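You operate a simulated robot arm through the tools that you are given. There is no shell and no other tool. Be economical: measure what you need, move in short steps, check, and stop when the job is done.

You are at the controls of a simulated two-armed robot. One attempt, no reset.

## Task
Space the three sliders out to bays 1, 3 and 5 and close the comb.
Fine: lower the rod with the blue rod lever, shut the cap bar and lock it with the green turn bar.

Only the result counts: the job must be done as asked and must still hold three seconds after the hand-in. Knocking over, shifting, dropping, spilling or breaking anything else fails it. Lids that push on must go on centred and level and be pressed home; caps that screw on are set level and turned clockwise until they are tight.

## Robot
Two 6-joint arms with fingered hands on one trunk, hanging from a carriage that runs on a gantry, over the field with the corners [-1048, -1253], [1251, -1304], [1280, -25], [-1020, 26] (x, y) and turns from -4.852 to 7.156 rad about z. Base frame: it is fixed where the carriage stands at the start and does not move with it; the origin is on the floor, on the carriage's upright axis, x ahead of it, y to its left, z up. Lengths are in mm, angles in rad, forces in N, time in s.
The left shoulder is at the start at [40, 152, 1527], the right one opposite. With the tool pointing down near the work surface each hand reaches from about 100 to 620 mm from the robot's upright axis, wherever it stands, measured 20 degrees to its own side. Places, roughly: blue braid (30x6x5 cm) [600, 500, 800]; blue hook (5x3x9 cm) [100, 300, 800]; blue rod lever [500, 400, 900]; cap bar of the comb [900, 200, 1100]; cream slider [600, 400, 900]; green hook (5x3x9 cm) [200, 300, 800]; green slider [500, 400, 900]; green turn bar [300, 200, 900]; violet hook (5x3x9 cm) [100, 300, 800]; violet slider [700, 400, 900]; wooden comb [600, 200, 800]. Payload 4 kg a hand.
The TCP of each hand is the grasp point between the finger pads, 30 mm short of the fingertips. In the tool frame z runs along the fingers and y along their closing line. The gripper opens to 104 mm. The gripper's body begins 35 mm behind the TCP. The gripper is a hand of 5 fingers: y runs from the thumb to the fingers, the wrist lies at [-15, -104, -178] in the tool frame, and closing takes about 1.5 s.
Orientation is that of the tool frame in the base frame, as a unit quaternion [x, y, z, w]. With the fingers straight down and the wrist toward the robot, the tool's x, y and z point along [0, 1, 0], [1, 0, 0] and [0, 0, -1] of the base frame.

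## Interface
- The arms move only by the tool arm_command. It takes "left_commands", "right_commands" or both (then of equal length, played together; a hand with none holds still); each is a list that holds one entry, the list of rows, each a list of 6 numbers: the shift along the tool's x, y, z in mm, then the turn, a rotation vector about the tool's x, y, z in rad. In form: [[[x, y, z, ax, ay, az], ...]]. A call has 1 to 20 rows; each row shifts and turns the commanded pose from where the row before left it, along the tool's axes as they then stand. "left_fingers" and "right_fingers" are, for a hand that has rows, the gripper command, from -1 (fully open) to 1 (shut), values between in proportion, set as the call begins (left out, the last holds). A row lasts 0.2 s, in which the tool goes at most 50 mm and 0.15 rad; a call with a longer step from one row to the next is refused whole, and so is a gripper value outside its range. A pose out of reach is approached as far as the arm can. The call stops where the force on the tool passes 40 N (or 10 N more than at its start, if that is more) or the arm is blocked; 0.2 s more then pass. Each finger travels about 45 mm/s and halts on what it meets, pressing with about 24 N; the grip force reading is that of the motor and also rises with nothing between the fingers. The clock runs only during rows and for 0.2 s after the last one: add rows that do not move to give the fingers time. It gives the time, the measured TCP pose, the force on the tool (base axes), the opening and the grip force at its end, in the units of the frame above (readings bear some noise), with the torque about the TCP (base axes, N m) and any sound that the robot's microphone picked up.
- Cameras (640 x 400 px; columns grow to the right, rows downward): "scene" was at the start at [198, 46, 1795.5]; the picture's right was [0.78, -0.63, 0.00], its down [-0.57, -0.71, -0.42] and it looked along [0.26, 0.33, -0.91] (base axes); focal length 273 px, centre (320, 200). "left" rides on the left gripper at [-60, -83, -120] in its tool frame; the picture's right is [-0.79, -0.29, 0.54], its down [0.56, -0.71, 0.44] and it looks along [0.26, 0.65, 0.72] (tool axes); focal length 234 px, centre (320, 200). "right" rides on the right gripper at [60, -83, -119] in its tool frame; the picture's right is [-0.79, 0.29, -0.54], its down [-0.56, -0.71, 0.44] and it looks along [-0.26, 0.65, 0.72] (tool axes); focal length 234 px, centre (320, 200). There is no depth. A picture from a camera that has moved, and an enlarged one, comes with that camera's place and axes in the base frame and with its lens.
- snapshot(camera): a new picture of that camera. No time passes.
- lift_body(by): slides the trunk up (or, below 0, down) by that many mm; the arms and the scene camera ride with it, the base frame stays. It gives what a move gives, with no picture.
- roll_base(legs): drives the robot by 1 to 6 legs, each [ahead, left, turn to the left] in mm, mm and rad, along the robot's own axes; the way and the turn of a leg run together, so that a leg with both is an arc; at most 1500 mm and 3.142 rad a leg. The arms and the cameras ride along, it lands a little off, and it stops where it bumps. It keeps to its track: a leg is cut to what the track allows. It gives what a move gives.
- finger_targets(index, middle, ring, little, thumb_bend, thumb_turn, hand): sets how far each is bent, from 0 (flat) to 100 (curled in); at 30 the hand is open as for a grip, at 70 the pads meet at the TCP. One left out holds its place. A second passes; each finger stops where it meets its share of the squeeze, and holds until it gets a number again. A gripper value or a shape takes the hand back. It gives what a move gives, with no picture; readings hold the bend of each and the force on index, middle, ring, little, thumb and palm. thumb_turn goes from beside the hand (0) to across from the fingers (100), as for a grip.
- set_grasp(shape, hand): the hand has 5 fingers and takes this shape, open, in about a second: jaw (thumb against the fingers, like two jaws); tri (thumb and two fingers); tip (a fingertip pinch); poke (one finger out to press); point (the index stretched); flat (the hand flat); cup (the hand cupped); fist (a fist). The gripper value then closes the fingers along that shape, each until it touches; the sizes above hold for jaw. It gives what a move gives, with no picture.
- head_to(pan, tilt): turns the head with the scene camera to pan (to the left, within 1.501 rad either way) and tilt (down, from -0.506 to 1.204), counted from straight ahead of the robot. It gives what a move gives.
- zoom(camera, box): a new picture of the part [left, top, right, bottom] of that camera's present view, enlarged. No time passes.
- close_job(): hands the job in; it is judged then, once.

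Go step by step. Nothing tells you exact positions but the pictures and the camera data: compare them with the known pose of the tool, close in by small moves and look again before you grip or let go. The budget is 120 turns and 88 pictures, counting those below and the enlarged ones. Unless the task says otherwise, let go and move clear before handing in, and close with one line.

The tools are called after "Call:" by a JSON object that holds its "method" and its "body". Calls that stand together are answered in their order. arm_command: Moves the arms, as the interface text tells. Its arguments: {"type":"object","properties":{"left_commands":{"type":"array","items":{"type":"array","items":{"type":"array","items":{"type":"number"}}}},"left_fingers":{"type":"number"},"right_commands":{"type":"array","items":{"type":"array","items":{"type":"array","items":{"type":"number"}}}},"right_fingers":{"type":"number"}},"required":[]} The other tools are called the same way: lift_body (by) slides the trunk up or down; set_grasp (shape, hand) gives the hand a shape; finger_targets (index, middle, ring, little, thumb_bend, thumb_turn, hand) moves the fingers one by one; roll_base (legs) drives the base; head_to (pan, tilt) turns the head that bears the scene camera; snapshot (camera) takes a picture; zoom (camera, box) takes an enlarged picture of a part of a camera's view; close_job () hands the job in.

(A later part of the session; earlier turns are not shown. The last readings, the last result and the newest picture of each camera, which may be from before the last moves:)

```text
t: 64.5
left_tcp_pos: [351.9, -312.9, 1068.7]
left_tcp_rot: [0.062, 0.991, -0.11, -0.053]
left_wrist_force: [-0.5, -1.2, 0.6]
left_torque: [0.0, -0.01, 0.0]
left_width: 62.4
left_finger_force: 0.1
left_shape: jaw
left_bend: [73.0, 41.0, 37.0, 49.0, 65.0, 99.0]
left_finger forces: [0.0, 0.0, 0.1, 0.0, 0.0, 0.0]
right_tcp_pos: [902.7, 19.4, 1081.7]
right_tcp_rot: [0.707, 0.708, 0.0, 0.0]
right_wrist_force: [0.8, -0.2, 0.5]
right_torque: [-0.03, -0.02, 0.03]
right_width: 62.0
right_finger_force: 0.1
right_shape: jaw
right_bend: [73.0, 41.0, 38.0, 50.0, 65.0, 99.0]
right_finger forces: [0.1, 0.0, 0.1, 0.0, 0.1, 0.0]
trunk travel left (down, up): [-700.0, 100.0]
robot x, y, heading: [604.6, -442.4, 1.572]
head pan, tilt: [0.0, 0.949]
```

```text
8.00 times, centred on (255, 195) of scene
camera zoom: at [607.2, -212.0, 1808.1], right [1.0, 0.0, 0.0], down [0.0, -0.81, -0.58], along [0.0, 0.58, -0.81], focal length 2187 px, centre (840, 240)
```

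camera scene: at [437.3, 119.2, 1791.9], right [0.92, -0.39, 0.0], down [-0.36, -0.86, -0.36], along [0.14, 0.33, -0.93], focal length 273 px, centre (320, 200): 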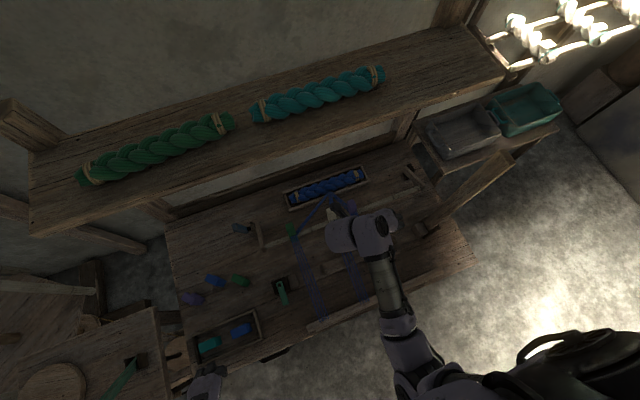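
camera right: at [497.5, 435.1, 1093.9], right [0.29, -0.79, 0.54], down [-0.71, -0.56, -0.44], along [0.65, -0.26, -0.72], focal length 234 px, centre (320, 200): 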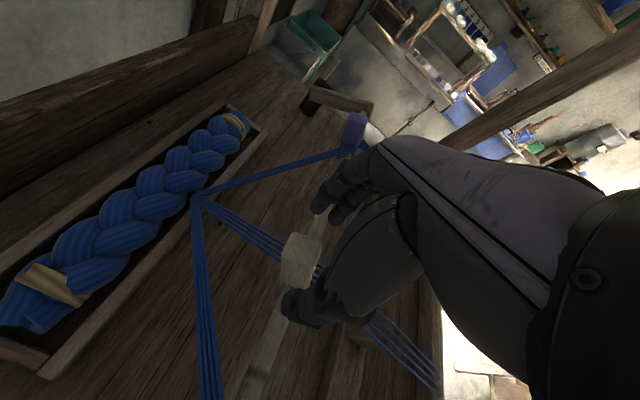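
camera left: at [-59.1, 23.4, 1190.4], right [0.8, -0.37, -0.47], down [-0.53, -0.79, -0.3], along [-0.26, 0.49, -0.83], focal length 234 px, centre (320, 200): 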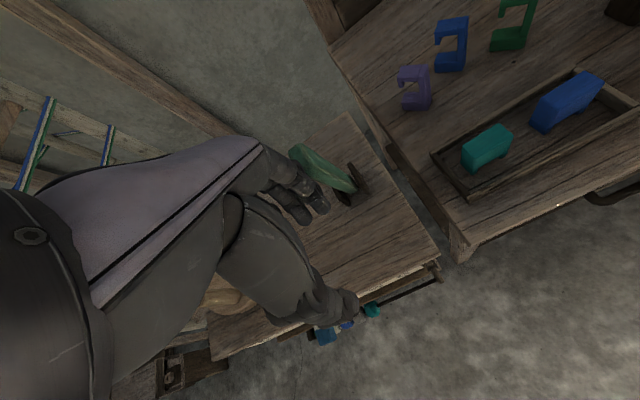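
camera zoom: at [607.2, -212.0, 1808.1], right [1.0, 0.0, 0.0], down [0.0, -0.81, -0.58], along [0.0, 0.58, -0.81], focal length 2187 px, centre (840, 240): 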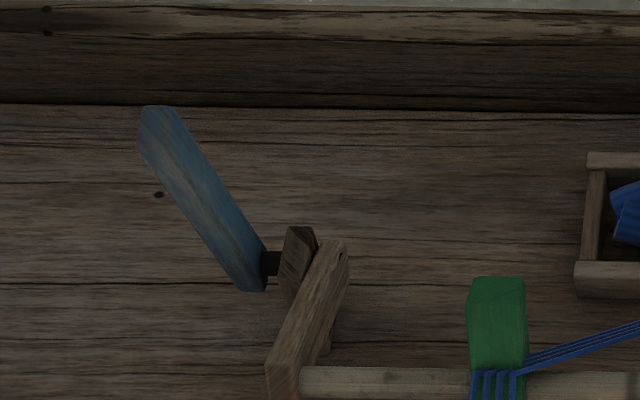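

The threads line up with bays 1, 3 and 5 (bay centres ≈446, 625, 803 against sliders ≈438, 621, 800). The blue lever's axle is near (310, 443, 875) and its tip near (296, 408, 1040). Pulling it toward me should lower the rod, so I'll roll in for the left hand.

Call:
{"method": "roll_base", "body": {"legs": [[0, 185, 0], [350, 0, 0]]}}

Call:
{"method": "arm_command", "body": {"left_commands": [[[0, 0, 0, -0.11, -0.053, -0.063], [0, 0, 0, -0.11, -0.053, -0.063], [-20, 40, -5, 0, 0, 0], [-20, 40, 0, 0, 0, 0], [-20, 40, 0, 0, 0, 0], [-20, 40, 0, 0, 0, 0], [-20, 40, 0, 0, 0, 0], [-15, 40, 0, 0, 0, 0]]]}}

Call:
{"method": "head_to", "body": {"pan": 0.2, "tilt": 1.2}}

Call:
{"method": "snapshot", "body": {"camera": "scene"}}

```text
t: 67.9
left_tcp_pos: [166.3, 43.4, 1067.9]
left_tcp_rot: [0.064, 0.99, -0.109, -0.053]
left_wrist_force: [0.0, 0.1, 0.4]
left_torque: [0.01, 0.01, -0.02]
left_width: 62.5
left_finger_force: 0.0
left_shape: jaw
left_bend: [73.0, 41.0, 37.0, 49.0, 65.0, 99.0]
left_finger forces: [0.0, 0.1, 0.1, 0.0, 0.0, 0.0]
right_tcp_pos: [718.9, 375.4, 1081.7]
right_tcp_rot: [0.708, 0.706, 0.0, 0.0]
right_wrist_force: [-0.4, -0.2, 0.0]
right_torque: [0.03, -0.01, 0.03]
right_width: 61.8
right_finger_force: 0.1
right_shape: jaw
right_bend: [73.0, 41.0, 38.0, 50.0, 65.0, 99.0]
right_finger forces: [0.0, 0.0, 0.0, 0.1, 0.1, 0.1]
trunk travel left (down, up): [-700.0, 100.0]
robot x, y, heading: [423.7, -86.6, 1.569]
head pan, tilt: [0.0, 0.949]
```

```text
t: 69.0
left_tcp_pos: [168.4, 112.4, 1068.1]
left_tcp_rot: [0.081, 0.994, -0.015, -0.07]
left_wrist_force: [0.2, -0.5, -0.5]
left_torque: [0.01, 0.0, 0.0]
left_width: 62.3
left_finger_force: 0.1
left_shape: jaw
left_bend: [73.0, 41.0, 37.0, 49.0, 65.0, 99.0]
left_finger forces: [0.0, 0.0, 0.0, 0.0, 0.1, 0.0]
left hand out of reach, approached as far as the arm can: row 5
right_tcp_pos: [718.9, 373.4, 1081.0]
right_tcp_rot: [0.708, 0.707, 0.001, 0.0]
right_wrist_force: [-0.6, -0.3, 0.1]
right_torque: [0.04, 0.02, 0.05]
right_width: 62.1
right_finger_force: 0.0
right_shape: jaw
right_bend: [73.0, 41.0, 38.0, 50.0, 65.0, 99.0]
right_finger forces: [0.0, 0.1, 0.0, 0.0, 0.0, 0.1]
trunk travel left (down, up): [-700.0, 100.0]
robot x, y, heading: [421.3, -87.0, 1.568]
head pan, tilt: [0.0, 0.949]
stopped in row 5 (left hand): the arm was blocked; the commanded pose is now the measured one
```

```text
t: 69.7
left_tcp_pos: [167.5, 112.8, 1069.6]
left_tcp_rot: [0.082, 0.994, -0.016, -0.07]
left_wrist_force: [-0.4, 0.2, -0.3]
left_torque: [0.02, -0.01, -0.01]
left_width: 62.5
left_finger_force: 0.1
left_shape: jaw
left_bend: [73.0, 41.0, 37.0, 49.0, 65.0, 99.0]
left_finger forces: [0.0, 0.0, 0.0, 0.0, 0.0, 0.0]
right_tcp_pos: [718.3, 374.5, 1081.9]
right_tcp_rot: [0.707, 0.707, 0.0, 0.0]
right_wrist_force: [-0.4, 0.3, -0.4]
right_torque: [-0.01, -0.01, 0.03]
right_width: 62.2
right_finger_force: 0.1
right_shape: jaw
right_bend: [73.0, 41.0, 38.0, 50.0, 65.0, 99.0]
right_finger forces: [0.0, 0.0, 0.0, 0.0, 0.0, 0.1]
trunk travel left (down, up): [-700.0, 100.0]
robot x, y, heading: [421.8, -90.2, 1.572]
head pan, tilt: [0.201, 1.201]
```

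```text
45 pictures are left
camera scene: at [411.6, 126.7, 1791.9], right [0.98, 0.2, 0.0], down [0.18, -0.91, -0.36], along [-0.07, 0.36, -0.93], focal length 273 px, centre (320, 200)
```

scene: 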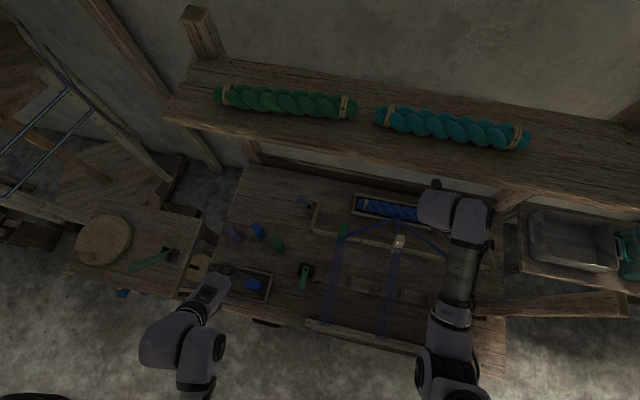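

The left arm stops when moving inward in x. I'll go ahead in +y first and then inward.

Call:
{"method": "arm_command", "body": {"left_commands": [[[0, 40, 0, 0, 0, 0], [0, 40, 0, 0, 0, 0], [0, 40, 0, 0, 0, 0], [0, 40, 0, 0, 0, 0], [0, 40, 0, 0, 0, 0]]]}}

Call:
{"method": "arm_command", "body": {"left_commands": [[[-30, 0, 0, 0, 0, 0], [-30, 0, 0, 0, 0, 0], [-30, 0, 0, 0, 0, 0]]]}}

```text
t: 70.9
left_tcp_pos: [193.6, 311.0, 1059.0]
left_tcp_rot: [0.082, 0.994, -0.018, -0.075]
left_wrist_force: [0.7, -0.3, 0.1]
left_torque: [0.01, 0.01, -0.03]
left_width: 62.4
left_finger_force: 0.0
left_shape: jaw
left_bend: [73.0, 41.0, 37.0, 49.0, 65.0, 99.0]
left_finger forces: [0.1, 0.0, 0.1, 0.0, 0.0, 0.0]
right_tcp_pos: [719.8, 375.1, 1082.6]
right_tcp_rot: [0.708, 0.706, 0.0, -0.001]
right_wrist_force: [0.7, -0.1, 0.3]
right_torque: [0.0, -0.01, -0.01]
right_width: 62.0
right_finger_force: 0.0
right_shape: jaw
right_bend: [73.0, 41.0, 38.0, 50.0, 65.0, 99.0]
right_finger forces: [0.1, 0.1, 0.0, 0.1, 0.1, 0.1]
trunk travel left (down, up): [-700.0, 100.0]
robot x, y, heading: [418.3, -85.2, 1.568]
head pan, tilt: [0.201, 1.201]
```

```text
t: 71.5
left_tcp_pos: [170.1, 315.8, 1058.3]
left_tcp_rot: [0.097, 0.982, -0.011, -0.16]
left_wrist_force: [0.4, 0.1, -0.4]
left_torque: [0.02, -0.01, 0.0]
left_width: 62.5
left_finger_force: 0.1
left_shape: jaw
left_bend: [73.0, 41.0, 37.0, 49.0, 65.0, 99.0]
left_finger forces: [0.0, 0.0, 0.0, 0.0, 0.0, 0.1]
left hand out of reach, approached as far as the arm can: row 2
right_tcp_pos: [719.2, 376.6, 1081.6]
right_tcp_rot: [0.708, 0.706, 0.001, 0.0]
right_wrist_force: [-0.1, -0.4, 0.1]
right_torque: [0.04, -0.02, 0.01]
right_width: 61.9
right_finger_force: 0.0
right_shape: jaw
right_bend: [73.0, 41.0, 38.0, 50.0, 65.0, 99.0]
right_finger forces: [0.0, 0.0, 0.0, 0.1, 0.0, 0.0]
trunk travel left (down, up): [-700.0, 100.0]
robot x, y, heading: [423.5, -86.1, 1.572]
head pan, tilt: [0.201, 1.201]
stopped in row 2 (left hand): the arm was blocked; the commanded pose is now the measured one
```

It's simpler to carry the left hand in x with the base. I'll bring the right hand inward for cap bar clearance and straighten the left hand first.

Call:
{"method": "arm_command", "body": {"left_commands": [[[0, 0, 0, -0.005, -0.08, -0.05], [0, 0, 0, -0.005, -0.08, -0.05], [0, 0, 0, -0.005, -0.08, -0.05], [0, 0, 0, -0.005, -0.08, -0.05]]], "right_commands": [[[0, -28, 0, 0, 0, 0], [0, -28, 0, 0, 0, 0], [0, -28, 0, 0, 0, 0], [0, -28, 0, 0, 0, 0]]]}}

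Call:
{"method": "roll_base", "body": {"legs": [[0, -105, 0]]}}

Call:
{"method": "snapshot", "body": {"camera": "scene"}}

Call:
{"method": "snapshot", "body": {"camera": "left"}}

```text
t: 72.7
left_tcp_pos: [171.8, 316.1, 1060.0]
left_tcp_rot: [-0.002, 1.0, -0.002, 0.002]
left_wrist_force: [0.4, 0.4, 0.3]
left_torque: [-0.04, -0.01, 0.0]
left_width: 62.7
left_finger_force: 0.1
left_shape: jaw
left_bend: [73.0, 41.0, 37.0, 49.0, 65.0, 99.0]
left_finger forces: [0.0, 0.0, 0.0, 0.0, 0.1, 0.1]
right_tcp_pos: [651.2, 374.6, 1079.4]
right_tcp_rot: [0.712, 0.701, 0.028, 0.029]
right_wrist_force: [0.6, -1.0, 0.2]
right_torque: [0.01, -0.01, -0.04]
right_width: 62.5
right_finger_force: 0.1
right_shape: jaw
right_bend: [73.0, 41.0, 38.0, 49.0, 65.0, 99.0]
right_finger forces: [0.1, 0.0, 0.0, 0.0, 0.0, 0.0]
trunk travel left (down, up): [-700.0, 100.0]
robot x, y, heading: [419.3, -86.0, 1.564]
head pan, tilt: [0.201, 1.201]
stopped in row 4 (right hand): the arm was blocked; the commanded pose is now the measured one
```

```text
t: 73.9
left_tcp_pos: [274.3, 314.8, 1057.7]
left_tcp_rot: [-0.002, 1.0, -0.001, 0.003]
left_wrist_force: [0.0, 0.3, 0.7]
left_torque: [0.0, 0.02, -0.02]
left_width: 62.4
left_finger_force: 0.0
left_shape: jaw
left_bend: [73.0, 41.0, 37.0, 49.0, 65.0, 99.0]
left_finger forces: [0.0, 0.0, 0.0, 0.1, 0.0, 0.0]
right_tcp_pos: [753.8, 374.3, 1078.1]
right_tcp_rot: [0.713, 0.7, 0.027, 0.027]
right_wrist_force: [0.3, 0.6, 0.4]
right_torque: [0.0, 0.03, 0.01]
right_width: 62.0
right_finger_force: 0.0
right_shape: jaw
right_bend: [73.0, 41.0, 38.0, 49.0, 65.0, 99.0]
right_finger forces: [0.0, 0.0, 0.0, 0.0, 0.0, 0.0]
trunk travel left (down, up): [-700.0, 100.0]
robot x, y, heading: [525.3, -85.0, 1.565]
head pan, tilt: [0.201, 1.201]
```

```text
44 pictures are left
camera scene: at [515.5, 126.4, 1791.9], right [0.98, 0.2, 0.0], down [0.18, -0.91, -0.36], along [-0.07, 0.36, -0.93], focal length 273 px, centre (320, 200)
```

scene: 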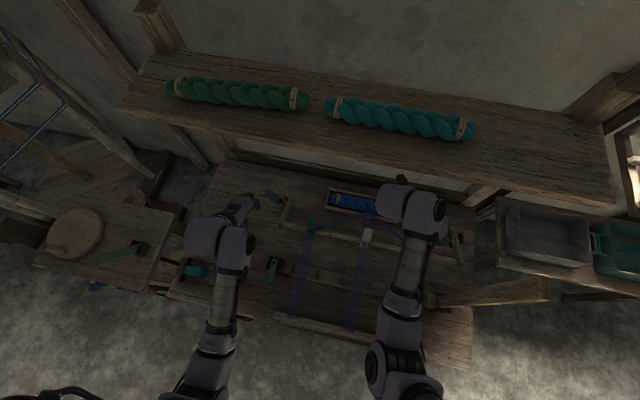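

```text
43 pictures are left
camera left: at [335.2, 233.1, 1178.9], right [0.79, -0.29, -0.54], down [-0.55, -0.71, -0.44], along [-0.26, 0.64, -0.72], focal length 234 px, centre (320, 200)
```

left: 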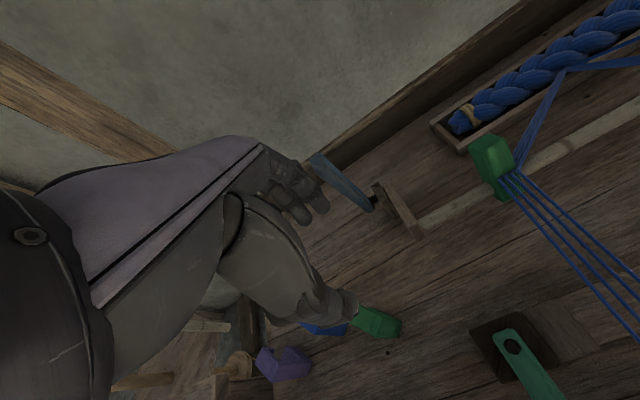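

Both views put the lever tip at about (292, 421, 1022) and its foot at (300, 438, 870). I'll raise the hand slightly and place it so the lever is between thumb and fingers.

Call:
{"method": "arm_command", "body": {"left_commands": [[[0, 0, -20, 0, 0, 0], [-8, 35, 0, 0, 0, 0], [-7, 36, 0, 0, 0, 0], [-6, 36, 0, 0, 0, 0], [0, 0, 0, 0, 0, 0]]], "left_fingers": -0.4}}

Call:
{"method": "snapshot", "body": {"camera": "left"}}

Call:
{"method": "zoom", "body": {"camera": "scene", "box": [160, 150, 340, 270]}}

```text
t: 75.1
left_tcp_pos: [296.8, 424.4, 1079.6]
left_tcp_rot: [-0.002, 1.0, -0.001, 0.003]
left_wrist_force: [0.6, 0.2, 0.1]
left_torque: [0.02, -0.02, -0.02]
left_width: 72.6
left_finger_force: 0.1
left_shape: jaw
left_bend: [27.0, 37.0, 34.0, 31.0, 58.0, 99.0]
left_finger forces: [0.0, 0.1, 0.1, 0.0, 0.0, 0.1]
right_tcp_pos: [753.8, 375.0, 1080.0]
right_tcp_rot: [0.713, 0.7, 0.028, 0.028]
right_wrist_force: [0.6, 0.2, 0.3]
right_torque: [0.01, 0.0, -0.03]
right_width: 62.2
right_finger_force: 0.1
right_shape: jaw
right_bend: [73.0, 41.0, 38.0, 49.0, 65.0, 99.0]
right_finger forces: [0.0, 0.0, 0.0, 0.0, 0.1, 0.0]
trunk travel left (down, up): [-700.0, 100.0]
robot x, y, heading: [523.4, -87.9, 1.567]
head pan, tilt: [0.201, 1.201]
```

```text
42 pictures are left
camera left: at [356.2, 341.1, 1200.2], right [0.79, -0.29, -0.54], down [-0.55, -0.71, -0.44], along [-0.26, 0.65, -0.72], focal length 234 px, centre (320, 200)
```

left: 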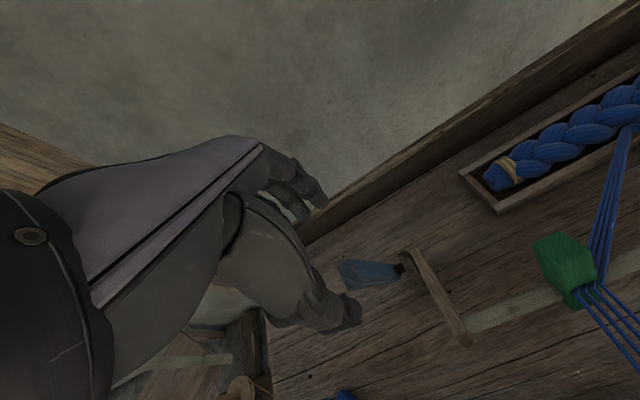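

```text
3.33 times, centred on (250, 210) of scene
camera zoom: at [515.4, 126.4, 1791.9], right [0.98, 0.2, 0.0], down [0.18, -0.91, -0.36], along [-0.07, 0.36, -0.93], focal length 911 px, centre (553, 167)
```

zoom: 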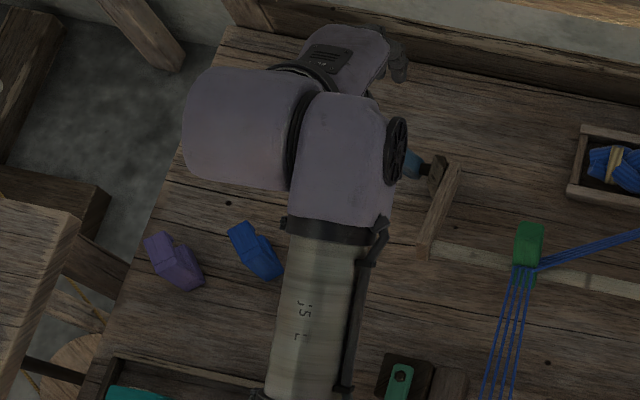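

The lever tip lies right under the grasp centre at y≈424. I'll descend straight down around it.

Call:
{"method": "arm_command", "body": {"left_commands": [[[3, 0, 20, 0, 0, 0], [0, 0, 20, 0, 0, 0], [0, 0, 20, 0, 0, 0], [0, 0, 12, 0, 0, 0]]]}}

Call:
{"method": "snapshot", "body": {"camera": "left"}}

```text
t: 76.1
left_tcp_pos: [294.4, 423.2, 1007.5]
left_tcp_rot: [-0.003, 1.0, 0.0, 0.003]
left_wrist_force: [0.4, -0.6, 0.4]
left_torque: [-0.01, 0.01, -0.01]
left_width: 72.5
left_finger_force: 0.1
left_shape: jaw
left_bend: [27.0, 37.0, 34.0, 31.0, 58.0, 99.0]
left_finger forces: [0.1, 0.0, 0.1, 0.0, 0.0, 0.0]
right_tcp_pos: [752.9, 376.7, 1079.5]
right_tcp_rot: [0.713, 0.7, 0.028, 0.028]
right_wrist_force: [-0.4, 0.3, -0.3]
right_torque: [-0.04, 0.03, -0.01]
right_width: 62.0
right_finger_force: 0.0
right_shape: jaw
right_bend: [73.0, 41.0, 38.0, 49.0, 65.0, 99.0]
right_finger forces: [0.0, 0.0, 0.1, 0.0, 0.1, 0.0]
trunk travel left (down, up): [-700.0, 100.0]
robot x, y, heading: [528.4, -86.1, 1.564]
head pan, tilt: [0.201, 1.201]
```

```text
40 pictures are left
camera left: at [353.9, 341.0, 1128.6], right [0.79, -0.29, -0.54], down [-0.55, -0.71, -0.44], along [-0.26, 0.65, -0.72], focal length 234 px, centre (320, 200)
```

left: 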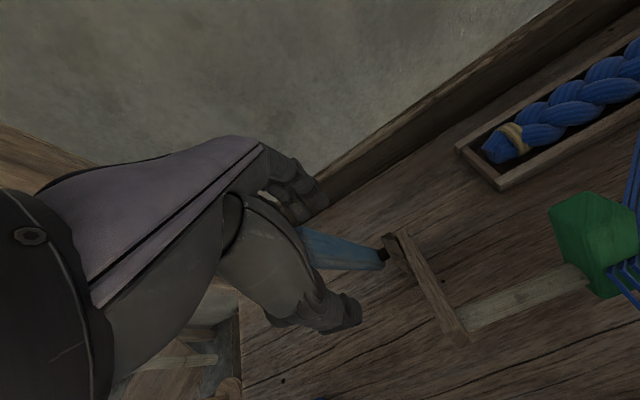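

The lever is between thumb and fingers. I'll narrow the grip to a loose cage and pull toward me in small steps.

Call:
{"method": "arm_command", "body": {"left_commands": [[[0, 0, 0, 0, 0, 0], [0, 0, 0, 0, 0, 0], [0, 0, 0, 0, 0, 0], [0, 0, 0, 0, 0, 0], [0, -8, 0, 0, 0, 0], [0, -8, 0, 0, 0, 0], [0, -8, 1, 0, 0, 0], [0, -8, 2, 0, 0, 0]]], "left_fingers": 0.3}}

Call:
{"method": "snapshot", "body": {"camera": "left"}}

```text
t: 77.9
left_tcp_pos: [293.6, 391.1, 1003.2]
left_tcp_rot: [-0.001, 1.0, -0.001, 0.003]
left_wrist_force: [-0.5, -2.0, -0.6]
left_torque: [0.07, 0.04, -0.01]
left_width: 37.8
left_finger_force: 0.0
left_shape: jaw
left_bend: [74.0, 51.0, 48.0, 71.0, 72.0, 100.0]
left_finger forces: [0.0, 0.0, 0.1, 0.0, 2.3, 0.1]
right_tcp_pos: [753.1, 375.1, 1078.1]
right_tcp_rot: [0.713, 0.7, 0.028, 0.029]
right_wrist_force: [-0.5, -0.5, 0.0]
right_torque: [0.01, 0.0, -0.06]
right_width: 62.2
right_finger_force: 0.0
right_shape: jaw
right_bend: [73.0, 41.0, 38.0, 49.0, 65.0, 99.0]
right_finger forces: [0.0, 0.0, 0.0, 0.0, 0.0, 0.0]
trunk travel left (down, up): [-700.0, 100.0]
robot x, y, heading: [526.9, -88.1, 1.573]
head pan, tilt: [0.201, 1.201]
```

```text
39 pictures are left
camera left: at [354.3, 308.3, 1124.4], right [0.79, -0.29, -0.54], down [-0.55, -0.71, -0.44], along [-0.26, 0.64, -0.72], focal length 234 px, centre (320, 200)
```

left: 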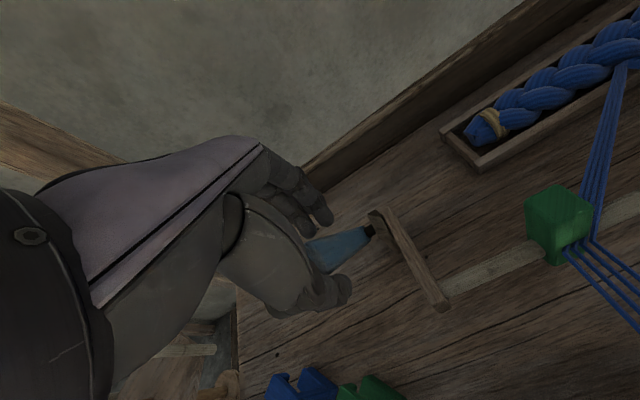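

The lever is following the hand with little force. I'll continue pulling along the arc.

Call:
{"method": "arm_command", "body": {"left_commands": [[[0, -9, 3, 0, 0, 0], [0, -9, 4, 0, 0, 0], [0, -9, 5, 0, 0, 0], [0, -9, 6, 0, 0, 0], [0, -9, 7, 0, 0, 0]]]}}

Call:
{"method": "snapshot", "body": {"camera": "left"}}

```text
t: 79.1
left_tcp_pos: [292.5, 356.5, 986.9]
left_tcp_rot: [-0.002, 1.0, 0.012, 0.003]
left_wrist_force: [2.9, 14.1, 36.3]
left_torque: [1.55, -0.16, -0.14]
left_width: 45.1
left_finger_force: 0.0
left_shape: jaw
left_bend: [74.0, 43.0, 48.0, 71.0, 73.0, 100.0]
left_finger forces: [18.9, 14.8, 0.1, 0.0, 0.0, 0.1]
right_tcp_pos: [752.5, 379.9, 1081.6]
right_tcp_rot: [0.713, 0.7, 0.029, 0.026]
right_wrist_force: [0.3, 0.3, -0.3]
right_torque: [-0.03, -0.01, 0.01]
right_width: 62.4
right_finger_force: 0.0
right_shape: jaw
right_bend: [73.0, 41.0, 38.0, 49.0, 65.0, 99.0]
right_finger forces: [0.0, 0.0, 0.1, 0.0, 0.1, 0.0]
trunk travel left (down, up): [-700.0, 100.0]
robot x, y, heading: [526.0, -85.8, 1.568]
head pan, tilt: [0.201, 1.201]
```

```text
38 pictures are left
camera left: at [352.0, 271.0, 1104.4], right [0.79, -0.27, -0.54], down [-0.55, -0.7, -0.46], along [-0.26, 0.66, -0.7], focal length 234 px, centre (320, 200)
```

left: 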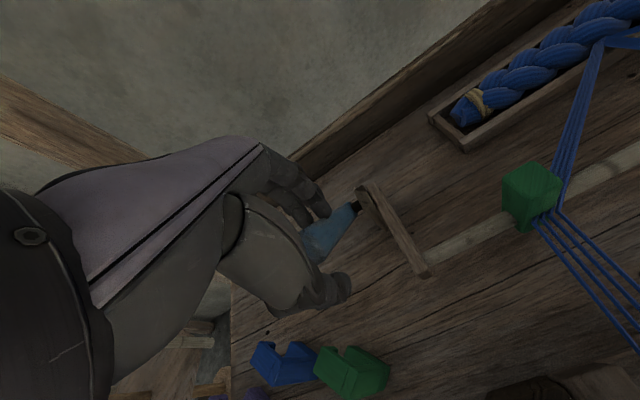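

There's a 36 N upward reaction, so the hand is pressing the lever and it may be at its stop. I'll ease up a little and view the rod.

Call:
{"method": "arm_command", "body": {"left_commands": [[[0, 0, -8, 0, 0, 0], [0, 0, -7, 0, 0, 0]]]}}

Call:
{"method": "zoom", "body": {"camera": "scene", "box": [200, 160, 380, 280]}}

```text
t: 79.7
left_tcp_pos: [292.6, 347.2, 992.4]
left_tcp_rot: [-0.002, 1.0, -0.001, 0.002]
left_wrist_force: [-1.5, 15.8, 0.5]
left_torque: [0.45, 0.08, 0.1]
left_width: 52.0
left_finger_force: 0.1
left_shape: jaw
left_bend: [72.0, 42.0, 48.0, 71.0, 73.0, 100.0]
left_finger forces: [6.0, 7.4, 0.0, 0.0, 0.0, 0.0]
right_tcp_pos: [753.4, 378.2, 1079.9]
right_tcp_rot: [0.713, 0.7, 0.027, 0.027]
right_wrist_force: [-0.1, -0.2, -0.2]
right_torque: [-0.01, -0.04, 0.03]
right_width: 62.3
right_finger_force: 0.0
right_shape: jaw
right_bend: [73.0, 41.0, 38.0, 49.0, 65.0, 99.0]
right_finger forces: [0.0, 0.0, 0.1, 0.0, 0.0, 0.0]
trunk travel left (down, up): [-700.0, 100.0]
robot x, y, heading: [525.5, -85.3, 1.566]
head pan, tilt: [0.201, 1.201]
```

```text
3.33 times, centred on (290, 220) of scene
camera zoom: at [515.1, 127.5, 1792.0], right [0.98, 0.2, 0.0], down [0.18, -0.91, -0.36], along [-0.07, 0.36, -0.93], focal length 911 px, centre (420, 133)
```

zoom: 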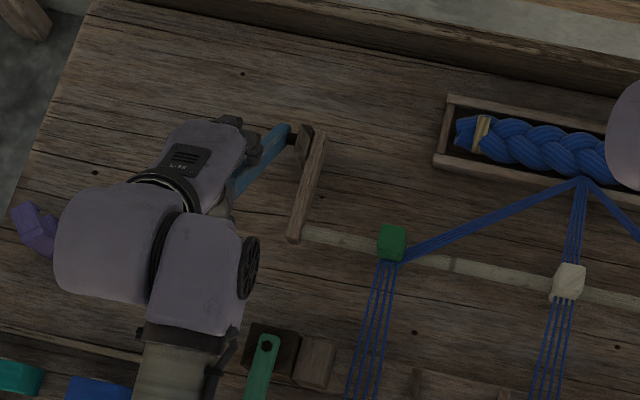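

The rod has dropped to about z=850 and the lever is far forward and resisting, so it's probably at its stop. I'll open, lift clear and check that it holds.

Call:
{"method": "arm_command", "body": {"left_commands": [[[0, 6, 0, 0, 0, 0], [0, 0, 0, 0, 0, 0], [0, 0, 0, 0, 0, 0], [0, 0, -25, 0, 0, 0], [0, 0, -35, 0, 0, 0], [0, 0, -35, 0, 0, 0], [0, -35, 0, 0, 0, 0], [0, -35, 0, 0, 0, 0], [0, -35, 0, 0, 0, 0]]], "left_fingers": -0.5}}

Call:
{"method": "snapshot", "body": {"camera": "left"}}

Call:
{"method": "zoom", "body": {"camera": "scene", "box": [200, 160, 380, 280]}}

```text
t: 81.7
left_tcp_pos: [289.3, 251.7, 1093.6]
left_tcp_rot: [0.002, 1.0, 0.006, -0.006]
left_wrist_force: [0.5, 0.6, 0.7]
left_torque: [0.0, 0.01, 0.01]
left_width: 77.9
left_finger_force: 0.2
left_shape: jaw
left_bend: [27.0, 36.0, 33.0, 31.0, 54.0, 98.0]
left_finger forces: [0.1, 0.0, 0.0, 0.0, 0.0, 0.0]
right_tcp_pos: [752.7, 374.5, 1079.3]
right_tcp_rot: [0.713, 0.7, 0.028, 0.029]
right_wrist_force: [0.0, -0.3, -0.2]
right_torque: [-0.03, 0.0, -0.01]
right_width: 62.2
right_finger_force: 0.0
right_shape: jaw
right_bend: [73.0, 41.0, 38.0, 49.0, 65.0, 99.0]
right_finger forces: [0.0, 0.0, 0.0, 0.1, 0.0, 0.0]
trunk travel left (down, up): [-700.0, 100.0]
robot x, y, heading: [526.4, -85.4, 1.57]
head pan, tilt: [0.201, 1.201]
```

```text
36 pictures are left
camera left: at [351.0, 166.9, 1211.7], right [0.78, -0.29, -0.55], down [-0.57, -0.7, -0.44], along [-0.26, 0.65, -0.71], focal length 234 px, centre (320, 200)
```

left: 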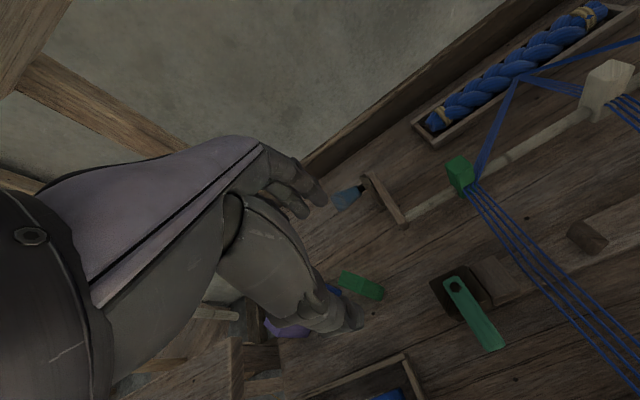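

```text
3.33 times, centred on (290, 220) of scene
camera zoom: at [515.4, 126.3, 1791.8], right [0.98, 0.2, 0.0], down [0.18, -0.91, -0.36], along [-0.07, 0.36, -0.93], focal length 911 px, centre (420, 133)
```

zoom: 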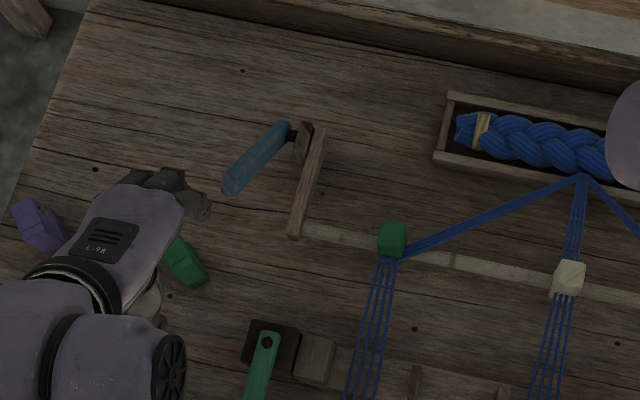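

The lever holds in its new place and the rod is down. Next is the cap bar, which stands from a hinge near (885, 223, 870) to a top near (835, 225, 1375). I'll back off, raise the right hand and close its fingers to push the bar over from its right side.

Call:
{"method": "roll_base", "body": {"legs": [[-350, 0, 0]]}}

Call:
{"method": "arm_command", "body": {"right_commands": [[[0, 0, -40, 0.04, 0.0, 0], [0, 0, -45, 0.04, 0, 0], [0, 0, -45, 0, 0, 0], [0, 0, -45, 0, 0, 0], [0, 0, -45, 0, 0, 0], [0, 0, -45, 0, 0, 0]]], "right_fingers": 1.0}}

Call:
{"method": "head_to", "body": {"pan": -0.2, "tilt": 0.85}}

Call:
{"method": "snapshot", "body": {"camera": "scene"}}

```text
t: 83.9
left_tcp_pos: [289.9, -95.5, 1090.1]
left_tcp_rot: [0.006, 1.0, -0.001, -0.006]
left_wrist_force: [-0.1, 0.4, 0.2]
left_torque: [-0.02, 0.02, 0.01]
left_width: 77.7
left_finger_force: 0.1
left_shape: jaw
left_bend: [27.0, 36.0, 33.0, 31.0, 54.0, 98.0]
left_finger forces: [0.0, 0.0, 0.0, 0.1, 0.0, 0.0]
right_tcp_pos: [754.5, 27.0, 1079.1]
right_tcp_rot: [0.716, 0.697, 0.028, 0.028]
right_wrist_force: [0.1, -0.1, 0.5]
right_torque: [-0.02, 0.0, 0.0]
right_width: 62.3
right_finger_force: 0.0
right_shape: jaw
right_bend: [73.0, 41.0, 38.0, 49.0, 65.0, 99.0]
right_finger forces: [0.0, 0.0, 0.1, 0.0, 0.0, 0.0]
trunk travel left (down, up): [-700.0, 100.0]
robot x, y, heading: [526.9, -432.1, 1.556]
head pan, tilt: [0.201, 1.201]
```

```text
t: 84.9
left_tcp_pos: [287.5, -95.6, 1090.0]
left_tcp_rot: [0.007, 1.0, 0.0, -0.008]
left_wrist_force: [0.0, -0.6, -0.1]
left_torque: [-0.01, 0.02, -0.01]
left_width: 77.9
left_finger_force: 0.1
left_shape: jaw
left_bend: [27.0, 36.0, 33.0, 31.0, 54.0, 98.0]
left_finger forces: [0.0, 0.1, 0.1, 0.0, 0.1, 0.0]
right_tcp_pos: [811.8, 9.1, 1217.9]
right_tcp_rot: [0.73, 0.677, 0.064, 0.067]
right_wrist_force: [0.1, 0.2, 0.2]
right_torque: [0.02, -0.06, -0.03]
right_width: 0.0
right_finger_force: 7.1
right_shape: jaw
right_bend: [70.0, 70.0, 70.0, 55.0, 43.0, 100.0]
right_finger forces: [0.1, 0.0, 0.0, 0.1, 0.0, 0.0]
right hand out of reach, approached as far as the arm can: row 3, 4
trunk travel left (down, up): [-700.0, 100.0]
robot x, y, heading: [523.0, -430.6, 1.564]
head pan, tilt: [0.201, 1.201]
stopped in row 4 (right hand): the arm was blocked; the commanded pose is now the measured one
```

```text
t: 85.8
left_tcp_pos: [289.8, -96.2, 1089.6]
left_tcp_rot: [0.006, 1.0, 0.0, -0.007]
left_wrist_force: [-0.2, -0.1, -0.1]
left_torque: [-0.02, -0.02, -0.02]
left_width: 77.9
left_finger_force: 0.0
left_shape: jaw
left_bend: [27.0, 36.0, 33.0, 31.0, 54.0, 98.0]
left_finger forces: [0.1, 0.1, 0.0, 0.1, 0.0, 0.1]
right_tcp_pos: [811.2, 8.2, 1217.9]
right_tcp_rot: [0.73, 0.677, 0.064, 0.068]
right_wrist_force: [-0.1, 0.6, -0.5]
right_torque: [0.01, -0.02, 0.01]
right_width: 0.0
right_finger_force: 24.0
right_shape: jaw
right_bend: [70.0, 70.0, 70.0, 55.0, 46.0, 100.0]
right_finger forces: [0.0, 0.1, 0.1, 0.0, 0.0, 0.1]
trunk travel left (down, up): [-700.0, 100.0]
robot x, y, heading: [527.3, -432.4, 1.558]
head pan, tilt: [-0.201, 0.85]
```

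```text
34 pictures are left
camera scene: at [541.7, -197.1, 1815.6], right [0.98, -0.21, 0.0], down [-0.16, -0.73, -0.66], along [0.14, 0.64, -0.75], focal length 273 px, centre (320, 200)
```

scene: 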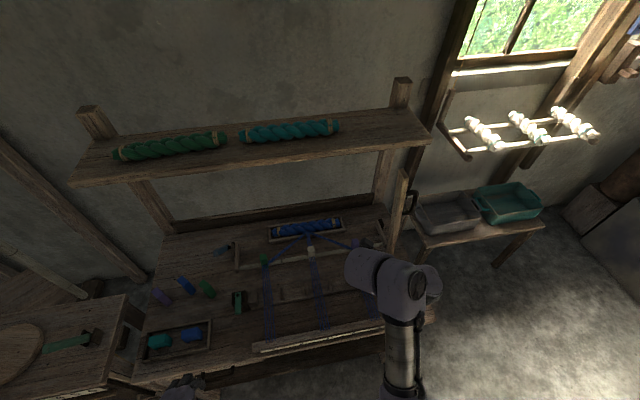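

The bar top is confirmed near (836, 225, 1374). I'll lift the trunk 100 mm for height and straighten the hand, then go round to the bar's right side.

Call:
{"method": "lift_body", "body": {"by": 100}}

Call:
{"method": "arm_command", "body": {"right_commands": [[[0, 0, 0, 0.093, 0.002, -0.037], [0, 0, 0, 0.093, 0.002, -0.037], [0, 20, 0, 0, 0, 0], [0, 20, 0, 0, 0, 0]]]}}

Call:
{"method": "roll_base", "body": {"legs": [[0, -110, 0]]}}

```text
t: 87.1
left_tcp_pos: [288.7, -94.4, 1189.1]
left_tcp_rot: [0.006, 1.0, 0.0, -0.007]
left_wrist_force: [0.2, -1.0, 0.2]
left_torque: [-0.03, -0.04, 0.03]
left_width: 77.4
left_finger_force: 0.1
left_shape: jaw
left_bend: [27.0, 36.0, 33.0, 31.0, 54.0, 98.0]
left_finger forces: [0.0, 0.0, 0.1, 0.0, 0.1, 0.0]
right_tcp_pos: [810.8, 8.9, 1317.9]
right_tcp_rot: [0.729, 0.678, 0.064, 0.068]
right_wrist_force: [-0.3, 0.3, -0.2]
right_torque: [0.01, 0.02, 0.02]
right_width: 0.0
right_finger_force: 23.6
right_shape: jaw
right_bend: [70.0, 70.0, 70.0, 55.0, 46.0, 100.0]
right_finger forces: [0.0, 0.0, 0.0, 0.1, 0.0, 0.0]
trunk travel left (down, up): [-800.0, 0.0]
robot x, y, heading: [526.1, -431.7, 1.554]
head pan, tilt: [-0.201, 0.85]
```

```text
t: 88.3
left_tcp_pos: [289.0, -95.2, 1189.9]
left_tcp_rot: [0.007, 1.0, 0.001, -0.009]
left_wrist_force: [0.7, -0.4, 0.3]
left_torque: [-0.01, 0.0, -0.04]
left_width: 77.9
left_finger_force: 0.2
left_shape: jaw
left_bend: [27.0, 36.0, 33.0, 31.0, 54.0, 98.0]
left_finger forces: [0.0, 0.0, 0.1, 0.1, 0.0, 0.0]
right_tcp_pos: [794.5, -15.4, 1297.9]
right_tcp_rot: [0.711, 0.701, 0.038, 0.03]
right_wrist_force: [0.1, 0.3, 0.6]
right_torque: [0.0, -0.01, 0.02]
right_width: 0.2
right_finger_force: 23.9
right_shape: jaw
right_bend: [70.0, 70.0, 70.0, 55.0, 46.0, 100.0]
right_finger forces: [0.0, 0.0, 0.0, 0.1, 0.1, 0.0]
right hand out of reach, approached as far as the arm can: row 1, 2, 3, 4
trunk travel left (down, up): [-800.0, 0.0]
robot x, y, heading: [526.7, -436.2, 1.555]
head pan, tilt: [-0.201, 0.85]
stopped in row 4 (right hand): the arm was blocked; the commanded pose is now the measured one
```

```text
t: 89.5
left_tcp_pos: [399.1, -97.8, 1189.7]
left_tcp_rot: [0.006, 1.0, 0.0, -0.006]
left_wrist_force: [0.1, -0.4, -0.4]
left_torque: [0.0, 0.01, 0.01]
left_width: 77.7
left_finger_force: 0.1
left_shape: jaw
left_bend: [27.0, 36.0, 33.0, 31.0, 54.0, 98.0]
left_finger forces: [0.0, 0.0, 0.0, 0.0, 0.1, 0.0]
right_tcp_pos: [904.2, -16.7, 1298.5]
right_tcp_rot: [0.711, 0.702, 0.038, 0.028]
right_wrist_force: [0.8, -0.3, -0.3]
right_torque: [-0.03, 0.0, -0.02]
right_width: 0.0
right_finger_force: 23.8
right_shape: jaw
right_bend: [70.0, 70.0, 70.0, 55.0, 46.0, 100.0]
right_finger forces: [0.0, 0.0, 0.1, 0.0, 0.1, 0.0]
trunk travel left (down, up): [-800.0, 0.0]
robot x, y, heading: [633.4, -431.7, 1.561]
head pan, tilt: [-0.201, 0.85]
```

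I'll move 60 mm further right and then ahead so the hand is beside the bar's right face.

Call:
{"method": "roll_base", "body": {"legs": [[0, -60, 0.008], [240, 0, 0]]}}

Call:
{"method": "head_to", "body": {"pan": -0.4, "tilt": 0.9}}

Call:
{"method": "snapshot", "body": {"camera": "scene"}}

Call:
{"method": "snapshot", "body": {"camera": "right"}}

```text
t: 91.8
left_tcp_pos: [459.3, 135.4, 1189.8]
left_tcp_rot: [0.005, 1.0, 0.0, -0.007]
left_wrist_force: [-0.1, 0.3, -0.2]
left_torque: [-0.01, -0.01, -0.02]
left_width: 77.8
left_finger_force: 0.1
left_shape: jaw
left_bend: [27.0, 36.0, 33.0, 31.0, 54.0, 98.0]
left_finger forces: [0.0, 0.1, 0.0, 0.1, 0.0, 0.0]
right_tcp_pos: [963.9, 216.2, 1299.0]
right_tcp_rot: [0.709, 0.703, 0.038, 0.028]
right_wrist_force: [-0.3, 0.0, -0.1]
right_torque: [0.01, -0.01, 0.03]
right_width: 0.0
right_finger_force: 24.0
right_shape: jaw
right_bend: [70.0, 70.0, 70.0, 55.0, 46.0, 100.0]
right_finger forces: [0.0, 0.0, 0.0, 0.0, 0.1, 0.1]
trunk travel left (down, up): [-800.0, 0.0]
robot x, y, heading: [694.6, -203.1, 1.561]
head pan, tilt: [-0.201, 0.85]
```

```text
t: 92.5
left_tcp_pos: [457.5, 134.5, 1190.8]
left_tcp_rot: [0.004, 1.0, 0.001, -0.008]
left_wrist_force: [0.2, -0.4, -0.9]
left_torque: [-0.02, 0.02, 0.01]
left_width: 77.9
left_finger_force: 0.0
left_shape: jaw
left_bend: [27.0, 36.0, 33.0, 31.0, 54.0, 98.0]
left_finger forces: [0.0, 0.0, 0.0, 0.0, 0.0, 0.0]
right_tcp_pos: [964.0, 216.1, 1298.2]
right_tcp_rot: [0.71, 0.703, 0.038, 0.028]
right_wrist_force: [0.0, -0.1, 0.5]
right_torque: [0.0, -0.03, -0.02]
right_width: 0.0
right_finger_force: 23.1
right_shape: jaw
right_bend: [70.0, 70.0, 70.0, 55.0, 46.0, 100.0]
right_finger forces: [0.0, 0.1, 0.0, 0.0, 0.0, 0.0]
trunk travel left (down, up): [-800.0, 0.0]
robot x, y, heading: [692.6, -199.8, 1.567]
head pan, tilt: [-0.4, 0.901]
```

```text
33 pictures are left
camera scene: at [725.6, 27.2, 1911.7], right [0.92, -0.4, 0.0], down [-0.31, -0.72, -0.62], along [0.25, 0.57, -0.78], focal length 273 px, centre (320, 200)
```

scene: 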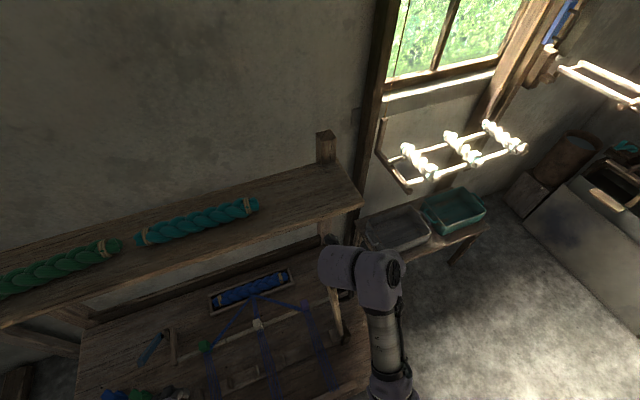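

```text
32 pictures are left
camera right: at [869.9, 276.2, 1411.6], right [0.23, -0.8, 0.56], down [-0.67, -0.55, -0.51], along [0.71, -0.25, -0.66], focal length 234 px, centre (320, 200)
```

right: 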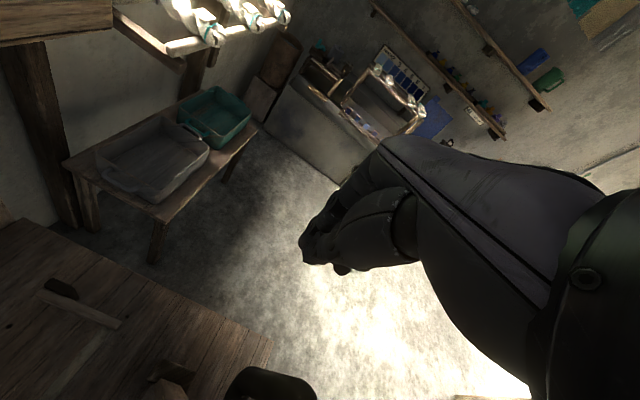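

The hand is to the right of the bar. I'll roll left in short legs to push it and watch the forces.

Call:
{"method": "roll_base", "body": {"legs": [[0, 100, 0]]}}

Call:
{"method": "zoom", "body": {"camera": "scene", "box": [240, 180, 480, 400]}}

```text
t: 93.7
left_tcp_pos: [359.2, 135.6, 1189.8]
left_tcp_rot: [0.006, 1.0, 0.0, -0.007]
left_wrist_force: [-0.1, 0.0, 0.2]
left_torque: [0.0, 0.0, 0.03]
left_width: 77.9
left_finger_force: 0.0
left_shape: jaw
left_bend: [27.0, 36.0, 33.0, 31.0, 54.0, 98.0]
left_finger forces: [0.0, 0.0, 0.0, 0.1, 0.1, 0.0]
right_tcp_pos: [864.8, 217.8, 1298.8]
right_tcp_rot: [0.71, 0.703, 0.038, 0.029]
right_wrist_force: [1.0, 0.1, 0.1]
right_torque: [0.02, 0.03, -0.02]
right_width: 0.0
right_finger_force: 23.7
right_shape: jaw
right_bend: [70.0, 70.0, 70.0, 55.0, 46.0, 100.0]
right_finger forces: [0.0, 0.0, 0.0, 0.1, 0.7, 0.1]
trunk travel left (down, up): [-800.0, 0.0]
robot x, y, heading: [590.2, -200.1, 1.563]
head pan, tilt: [-0.4, 0.901]
```

```text
1.82 times, centred on (360, 290) of scene
camera zoom: at [625.5, 28.0, 1911.7], right [0.92, -0.4, 0.0], down [-0.31, -0.72, -0.62], along [0.25, 0.57, -0.78], focal length 497 px, centre (247, 36)
```

zoom: 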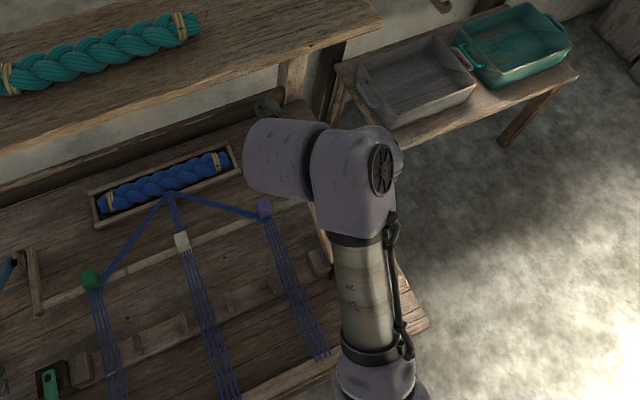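

Contact is starting, with 0.7 N on the thumb. I'll continue left 80 mm.

Call:
{"method": "roll_base", "body": {"legs": [[0, 80, 0]]}}

Call:
{"method": "zoom", "body": {"camera": "scene", "box": [240, 180, 480, 400]}}

```text
t: 94.7
left_tcp_pos: [280.7, 137.3, 1189.0]
left_tcp_rot: [0.007, 1.0, 0.0, -0.008]
left_wrist_force: [-0.3, 0.7, 0.6]
left_torque: [-0.03, -0.04, 0.02]
left_width: 78.1
left_finger_force: 0.0
left_shape: jaw
left_bend: [27.0, 36.0, 33.0, 31.0, 54.0, 98.0]
left_finger forces: [0.0, 0.1, 0.1, 0.0, 0.0, 0.0]
right_tcp_pos: [786.3, 217.2, 1298.5]
right_tcp_rot: [0.71, 0.703, 0.038, 0.029]
right_wrist_force: [-0.3, 0.6, -0.2]
right_torque: [0.0, 0.04, 0.0]
right_width: 0.0
right_finger_force: 24.1
right_shape: jaw
right_bend: [70.0, 70.0, 70.0, 55.0, 46.0, 100.0]
right_finger forces: [0.1, 0.0, 0.0, 0.1, 0.0, 0.1]
trunk travel left (down, up): [-800.0, 0.0]
robot x, y, heading: [516.7, -201.6, 1.559]
head pan, tilt: [-0.4, 0.901]
```

```text
1.82 times, centred on (360, 290) of scene
camera zoom: at [546.6, 28.9, 1911.7], right [0.92, -0.4, 0.0], down [-0.31, -0.72, -0.62], along [0.25, 0.57, -0.78], focal length 497 px, centre (247, 36)
```

zoom: 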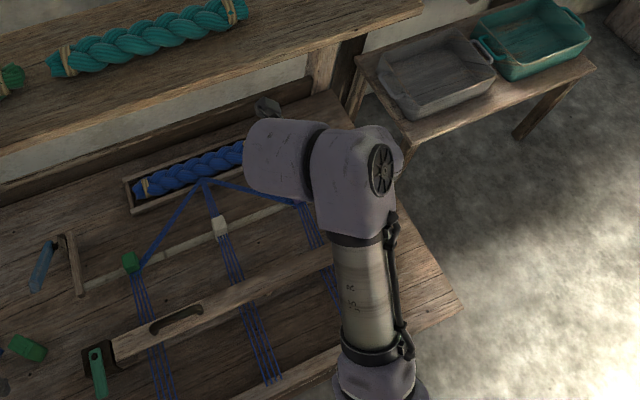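

The cap bar swung down and now lies along the comb. I'll back off and inspect whether it's seated and everything is intact.

Call:
{"method": "roll_base", "body": {"legs": [[-230, 0, 0.012]]}}

Call:
{"method": "head_to", "body": {"pan": 0, "tilt": 1.0}}

Call:
{"method": "zoom", "body": {"camera": "scene", "box": [200, 130, 480, 290]}}

Call:
{"method": "zoom", "body": {"camera": "scene", "box": [220, 170, 340, 245]}}

```text
t: 96.5
left_tcp_pos: [276.1, -91.9, 1189.3]
left_tcp_rot: [0.003, 1.0, 0.0, -0.008]
left_wrist_force: [0.6, -0.5, 0.8]
left_torque: [0.03, 0.02, -0.01]
left_width: 77.8
left_finger_force: 0.0
left_shape: jaw
left_bend: [27.0, 36.0, 33.0, 31.0, 54.0, 98.0]
left_finger forces: [0.0, 0.1, 0.0, 0.0, 0.1, 0.0]
right_tcp_pos: [781.1, -7.1, 1298.7]
right_tcp_rot: [0.708, 0.705, 0.038, 0.028]
right_wrist_force: [0.4, 0.1, -0.6]
right_torque: [-0.02, -0.01, -0.02]
right_width: 0.0
right_finger_force: 24.2
right_shape: jaw
right_bend: [70.0, 70.0, 70.0, 55.0, 46.0, 100.0]
right_finger forces: [0.0, 0.0, 0.0, 0.0, 0.0, 0.0]
trunk travel left (down, up): [-800.0, 0.0]
robot x, y, heading: [516.1, -426.4, 1.569]
head pan, tilt: [-0.4, 0.901]
```

```text
t: 97.3
left_tcp_pos: [276.3, -91.6, 1191.3]
left_tcp_rot: [0.003, 1.0, 0.0, -0.008]
left_wrist_force: [0.2, -0.1, -0.7]
left_torque: [0.01, 0.01, 0.0]
left_width: 77.9
left_finger_force: 0.1
left_shape: jaw
left_bend: [27.0, 36.0, 33.0, 31.0, 54.0, 98.0]
left_finger forces: [0.0, 0.0, 0.0, 0.0, 0.0, 0.0]
right_tcp_pos: [781.7, -8.1, 1300.1]
right_tcp_rot: [0.708, 0.705, 0.039, 0.029]
right_wrist_force: [-0.3, 0.5, 0.3]
right_torque: [0.03, 0.0, 0.0]
right_width: 0.0
right_finger_force: 24.1
right_shape: jaw
right_bend: [70.0, 70.0, 70.0, 55.0, 46.0, 100.0]
right_finger forces: [0.0, 0.0, 0.1, 0.0, 0.0, 0.0]
trunk travel left (down, up): [-800.0, 0.0]
robot x, y, heading: [511.7, -426.6, 1.56]
head pan, tilt: [0.0, 1.0]
```

```text
2.29 times, centred on (340, 210) of scene
camera zoom: at [514.2, -197.9, 1904.5], right [1.0, 0.0, 0.0], down [0.0, -0.84, -0.54], along [0.0, 0.54, -0.84], focal length 625 px, centre (274, 177)
```

zoom: 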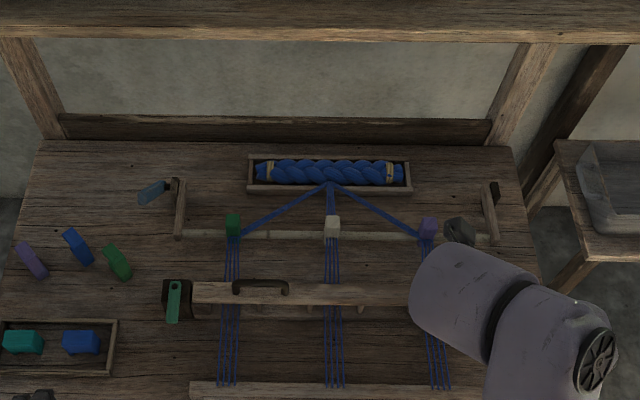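

```text
5.33 times, centred on (280, 208) of scene
camera zoom: at [514.2, -197.9, 1904.5], right [1.0, 0.0, 0.0], down [0.0, -0.84, -0.54], along [0.0, 0.54, -0.84], focal length 1458 px, centre (533, 160)
```

zoom: 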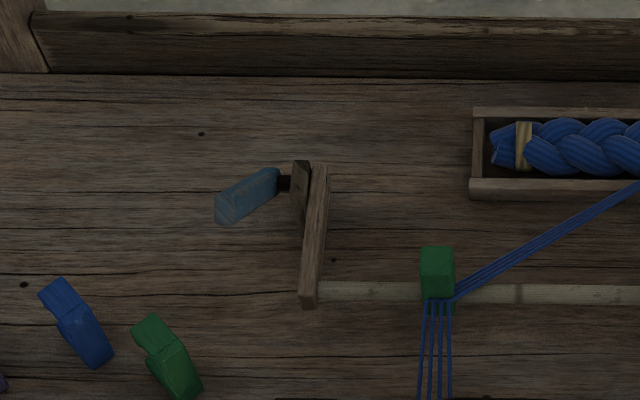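

I need a close look at the left end of the bar and the turn bar.

Call:
{"method": "zoom", "body": {"camera": "scene", "box": [255, 225, 365, 300]}}

```text
5.33 times, centred on (310, 262) of scene
camera zoom: at [514.2, -197.9, 1904.5], right [1.0, 0.0, 0.0], down [0.0, -0.84, -0.54], along [0.0, 0.54, -0.84], focal length 1458 px, centre (373, -133)
```

zoom: 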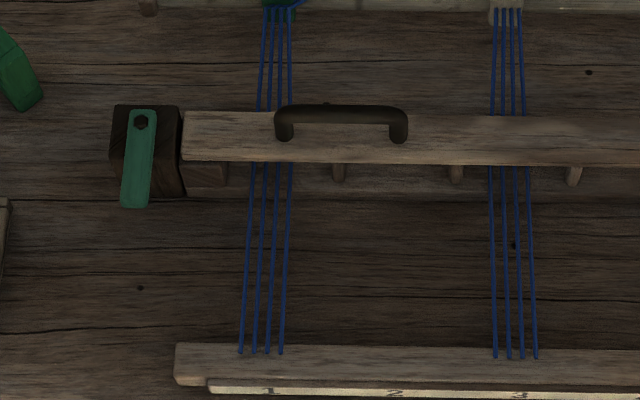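

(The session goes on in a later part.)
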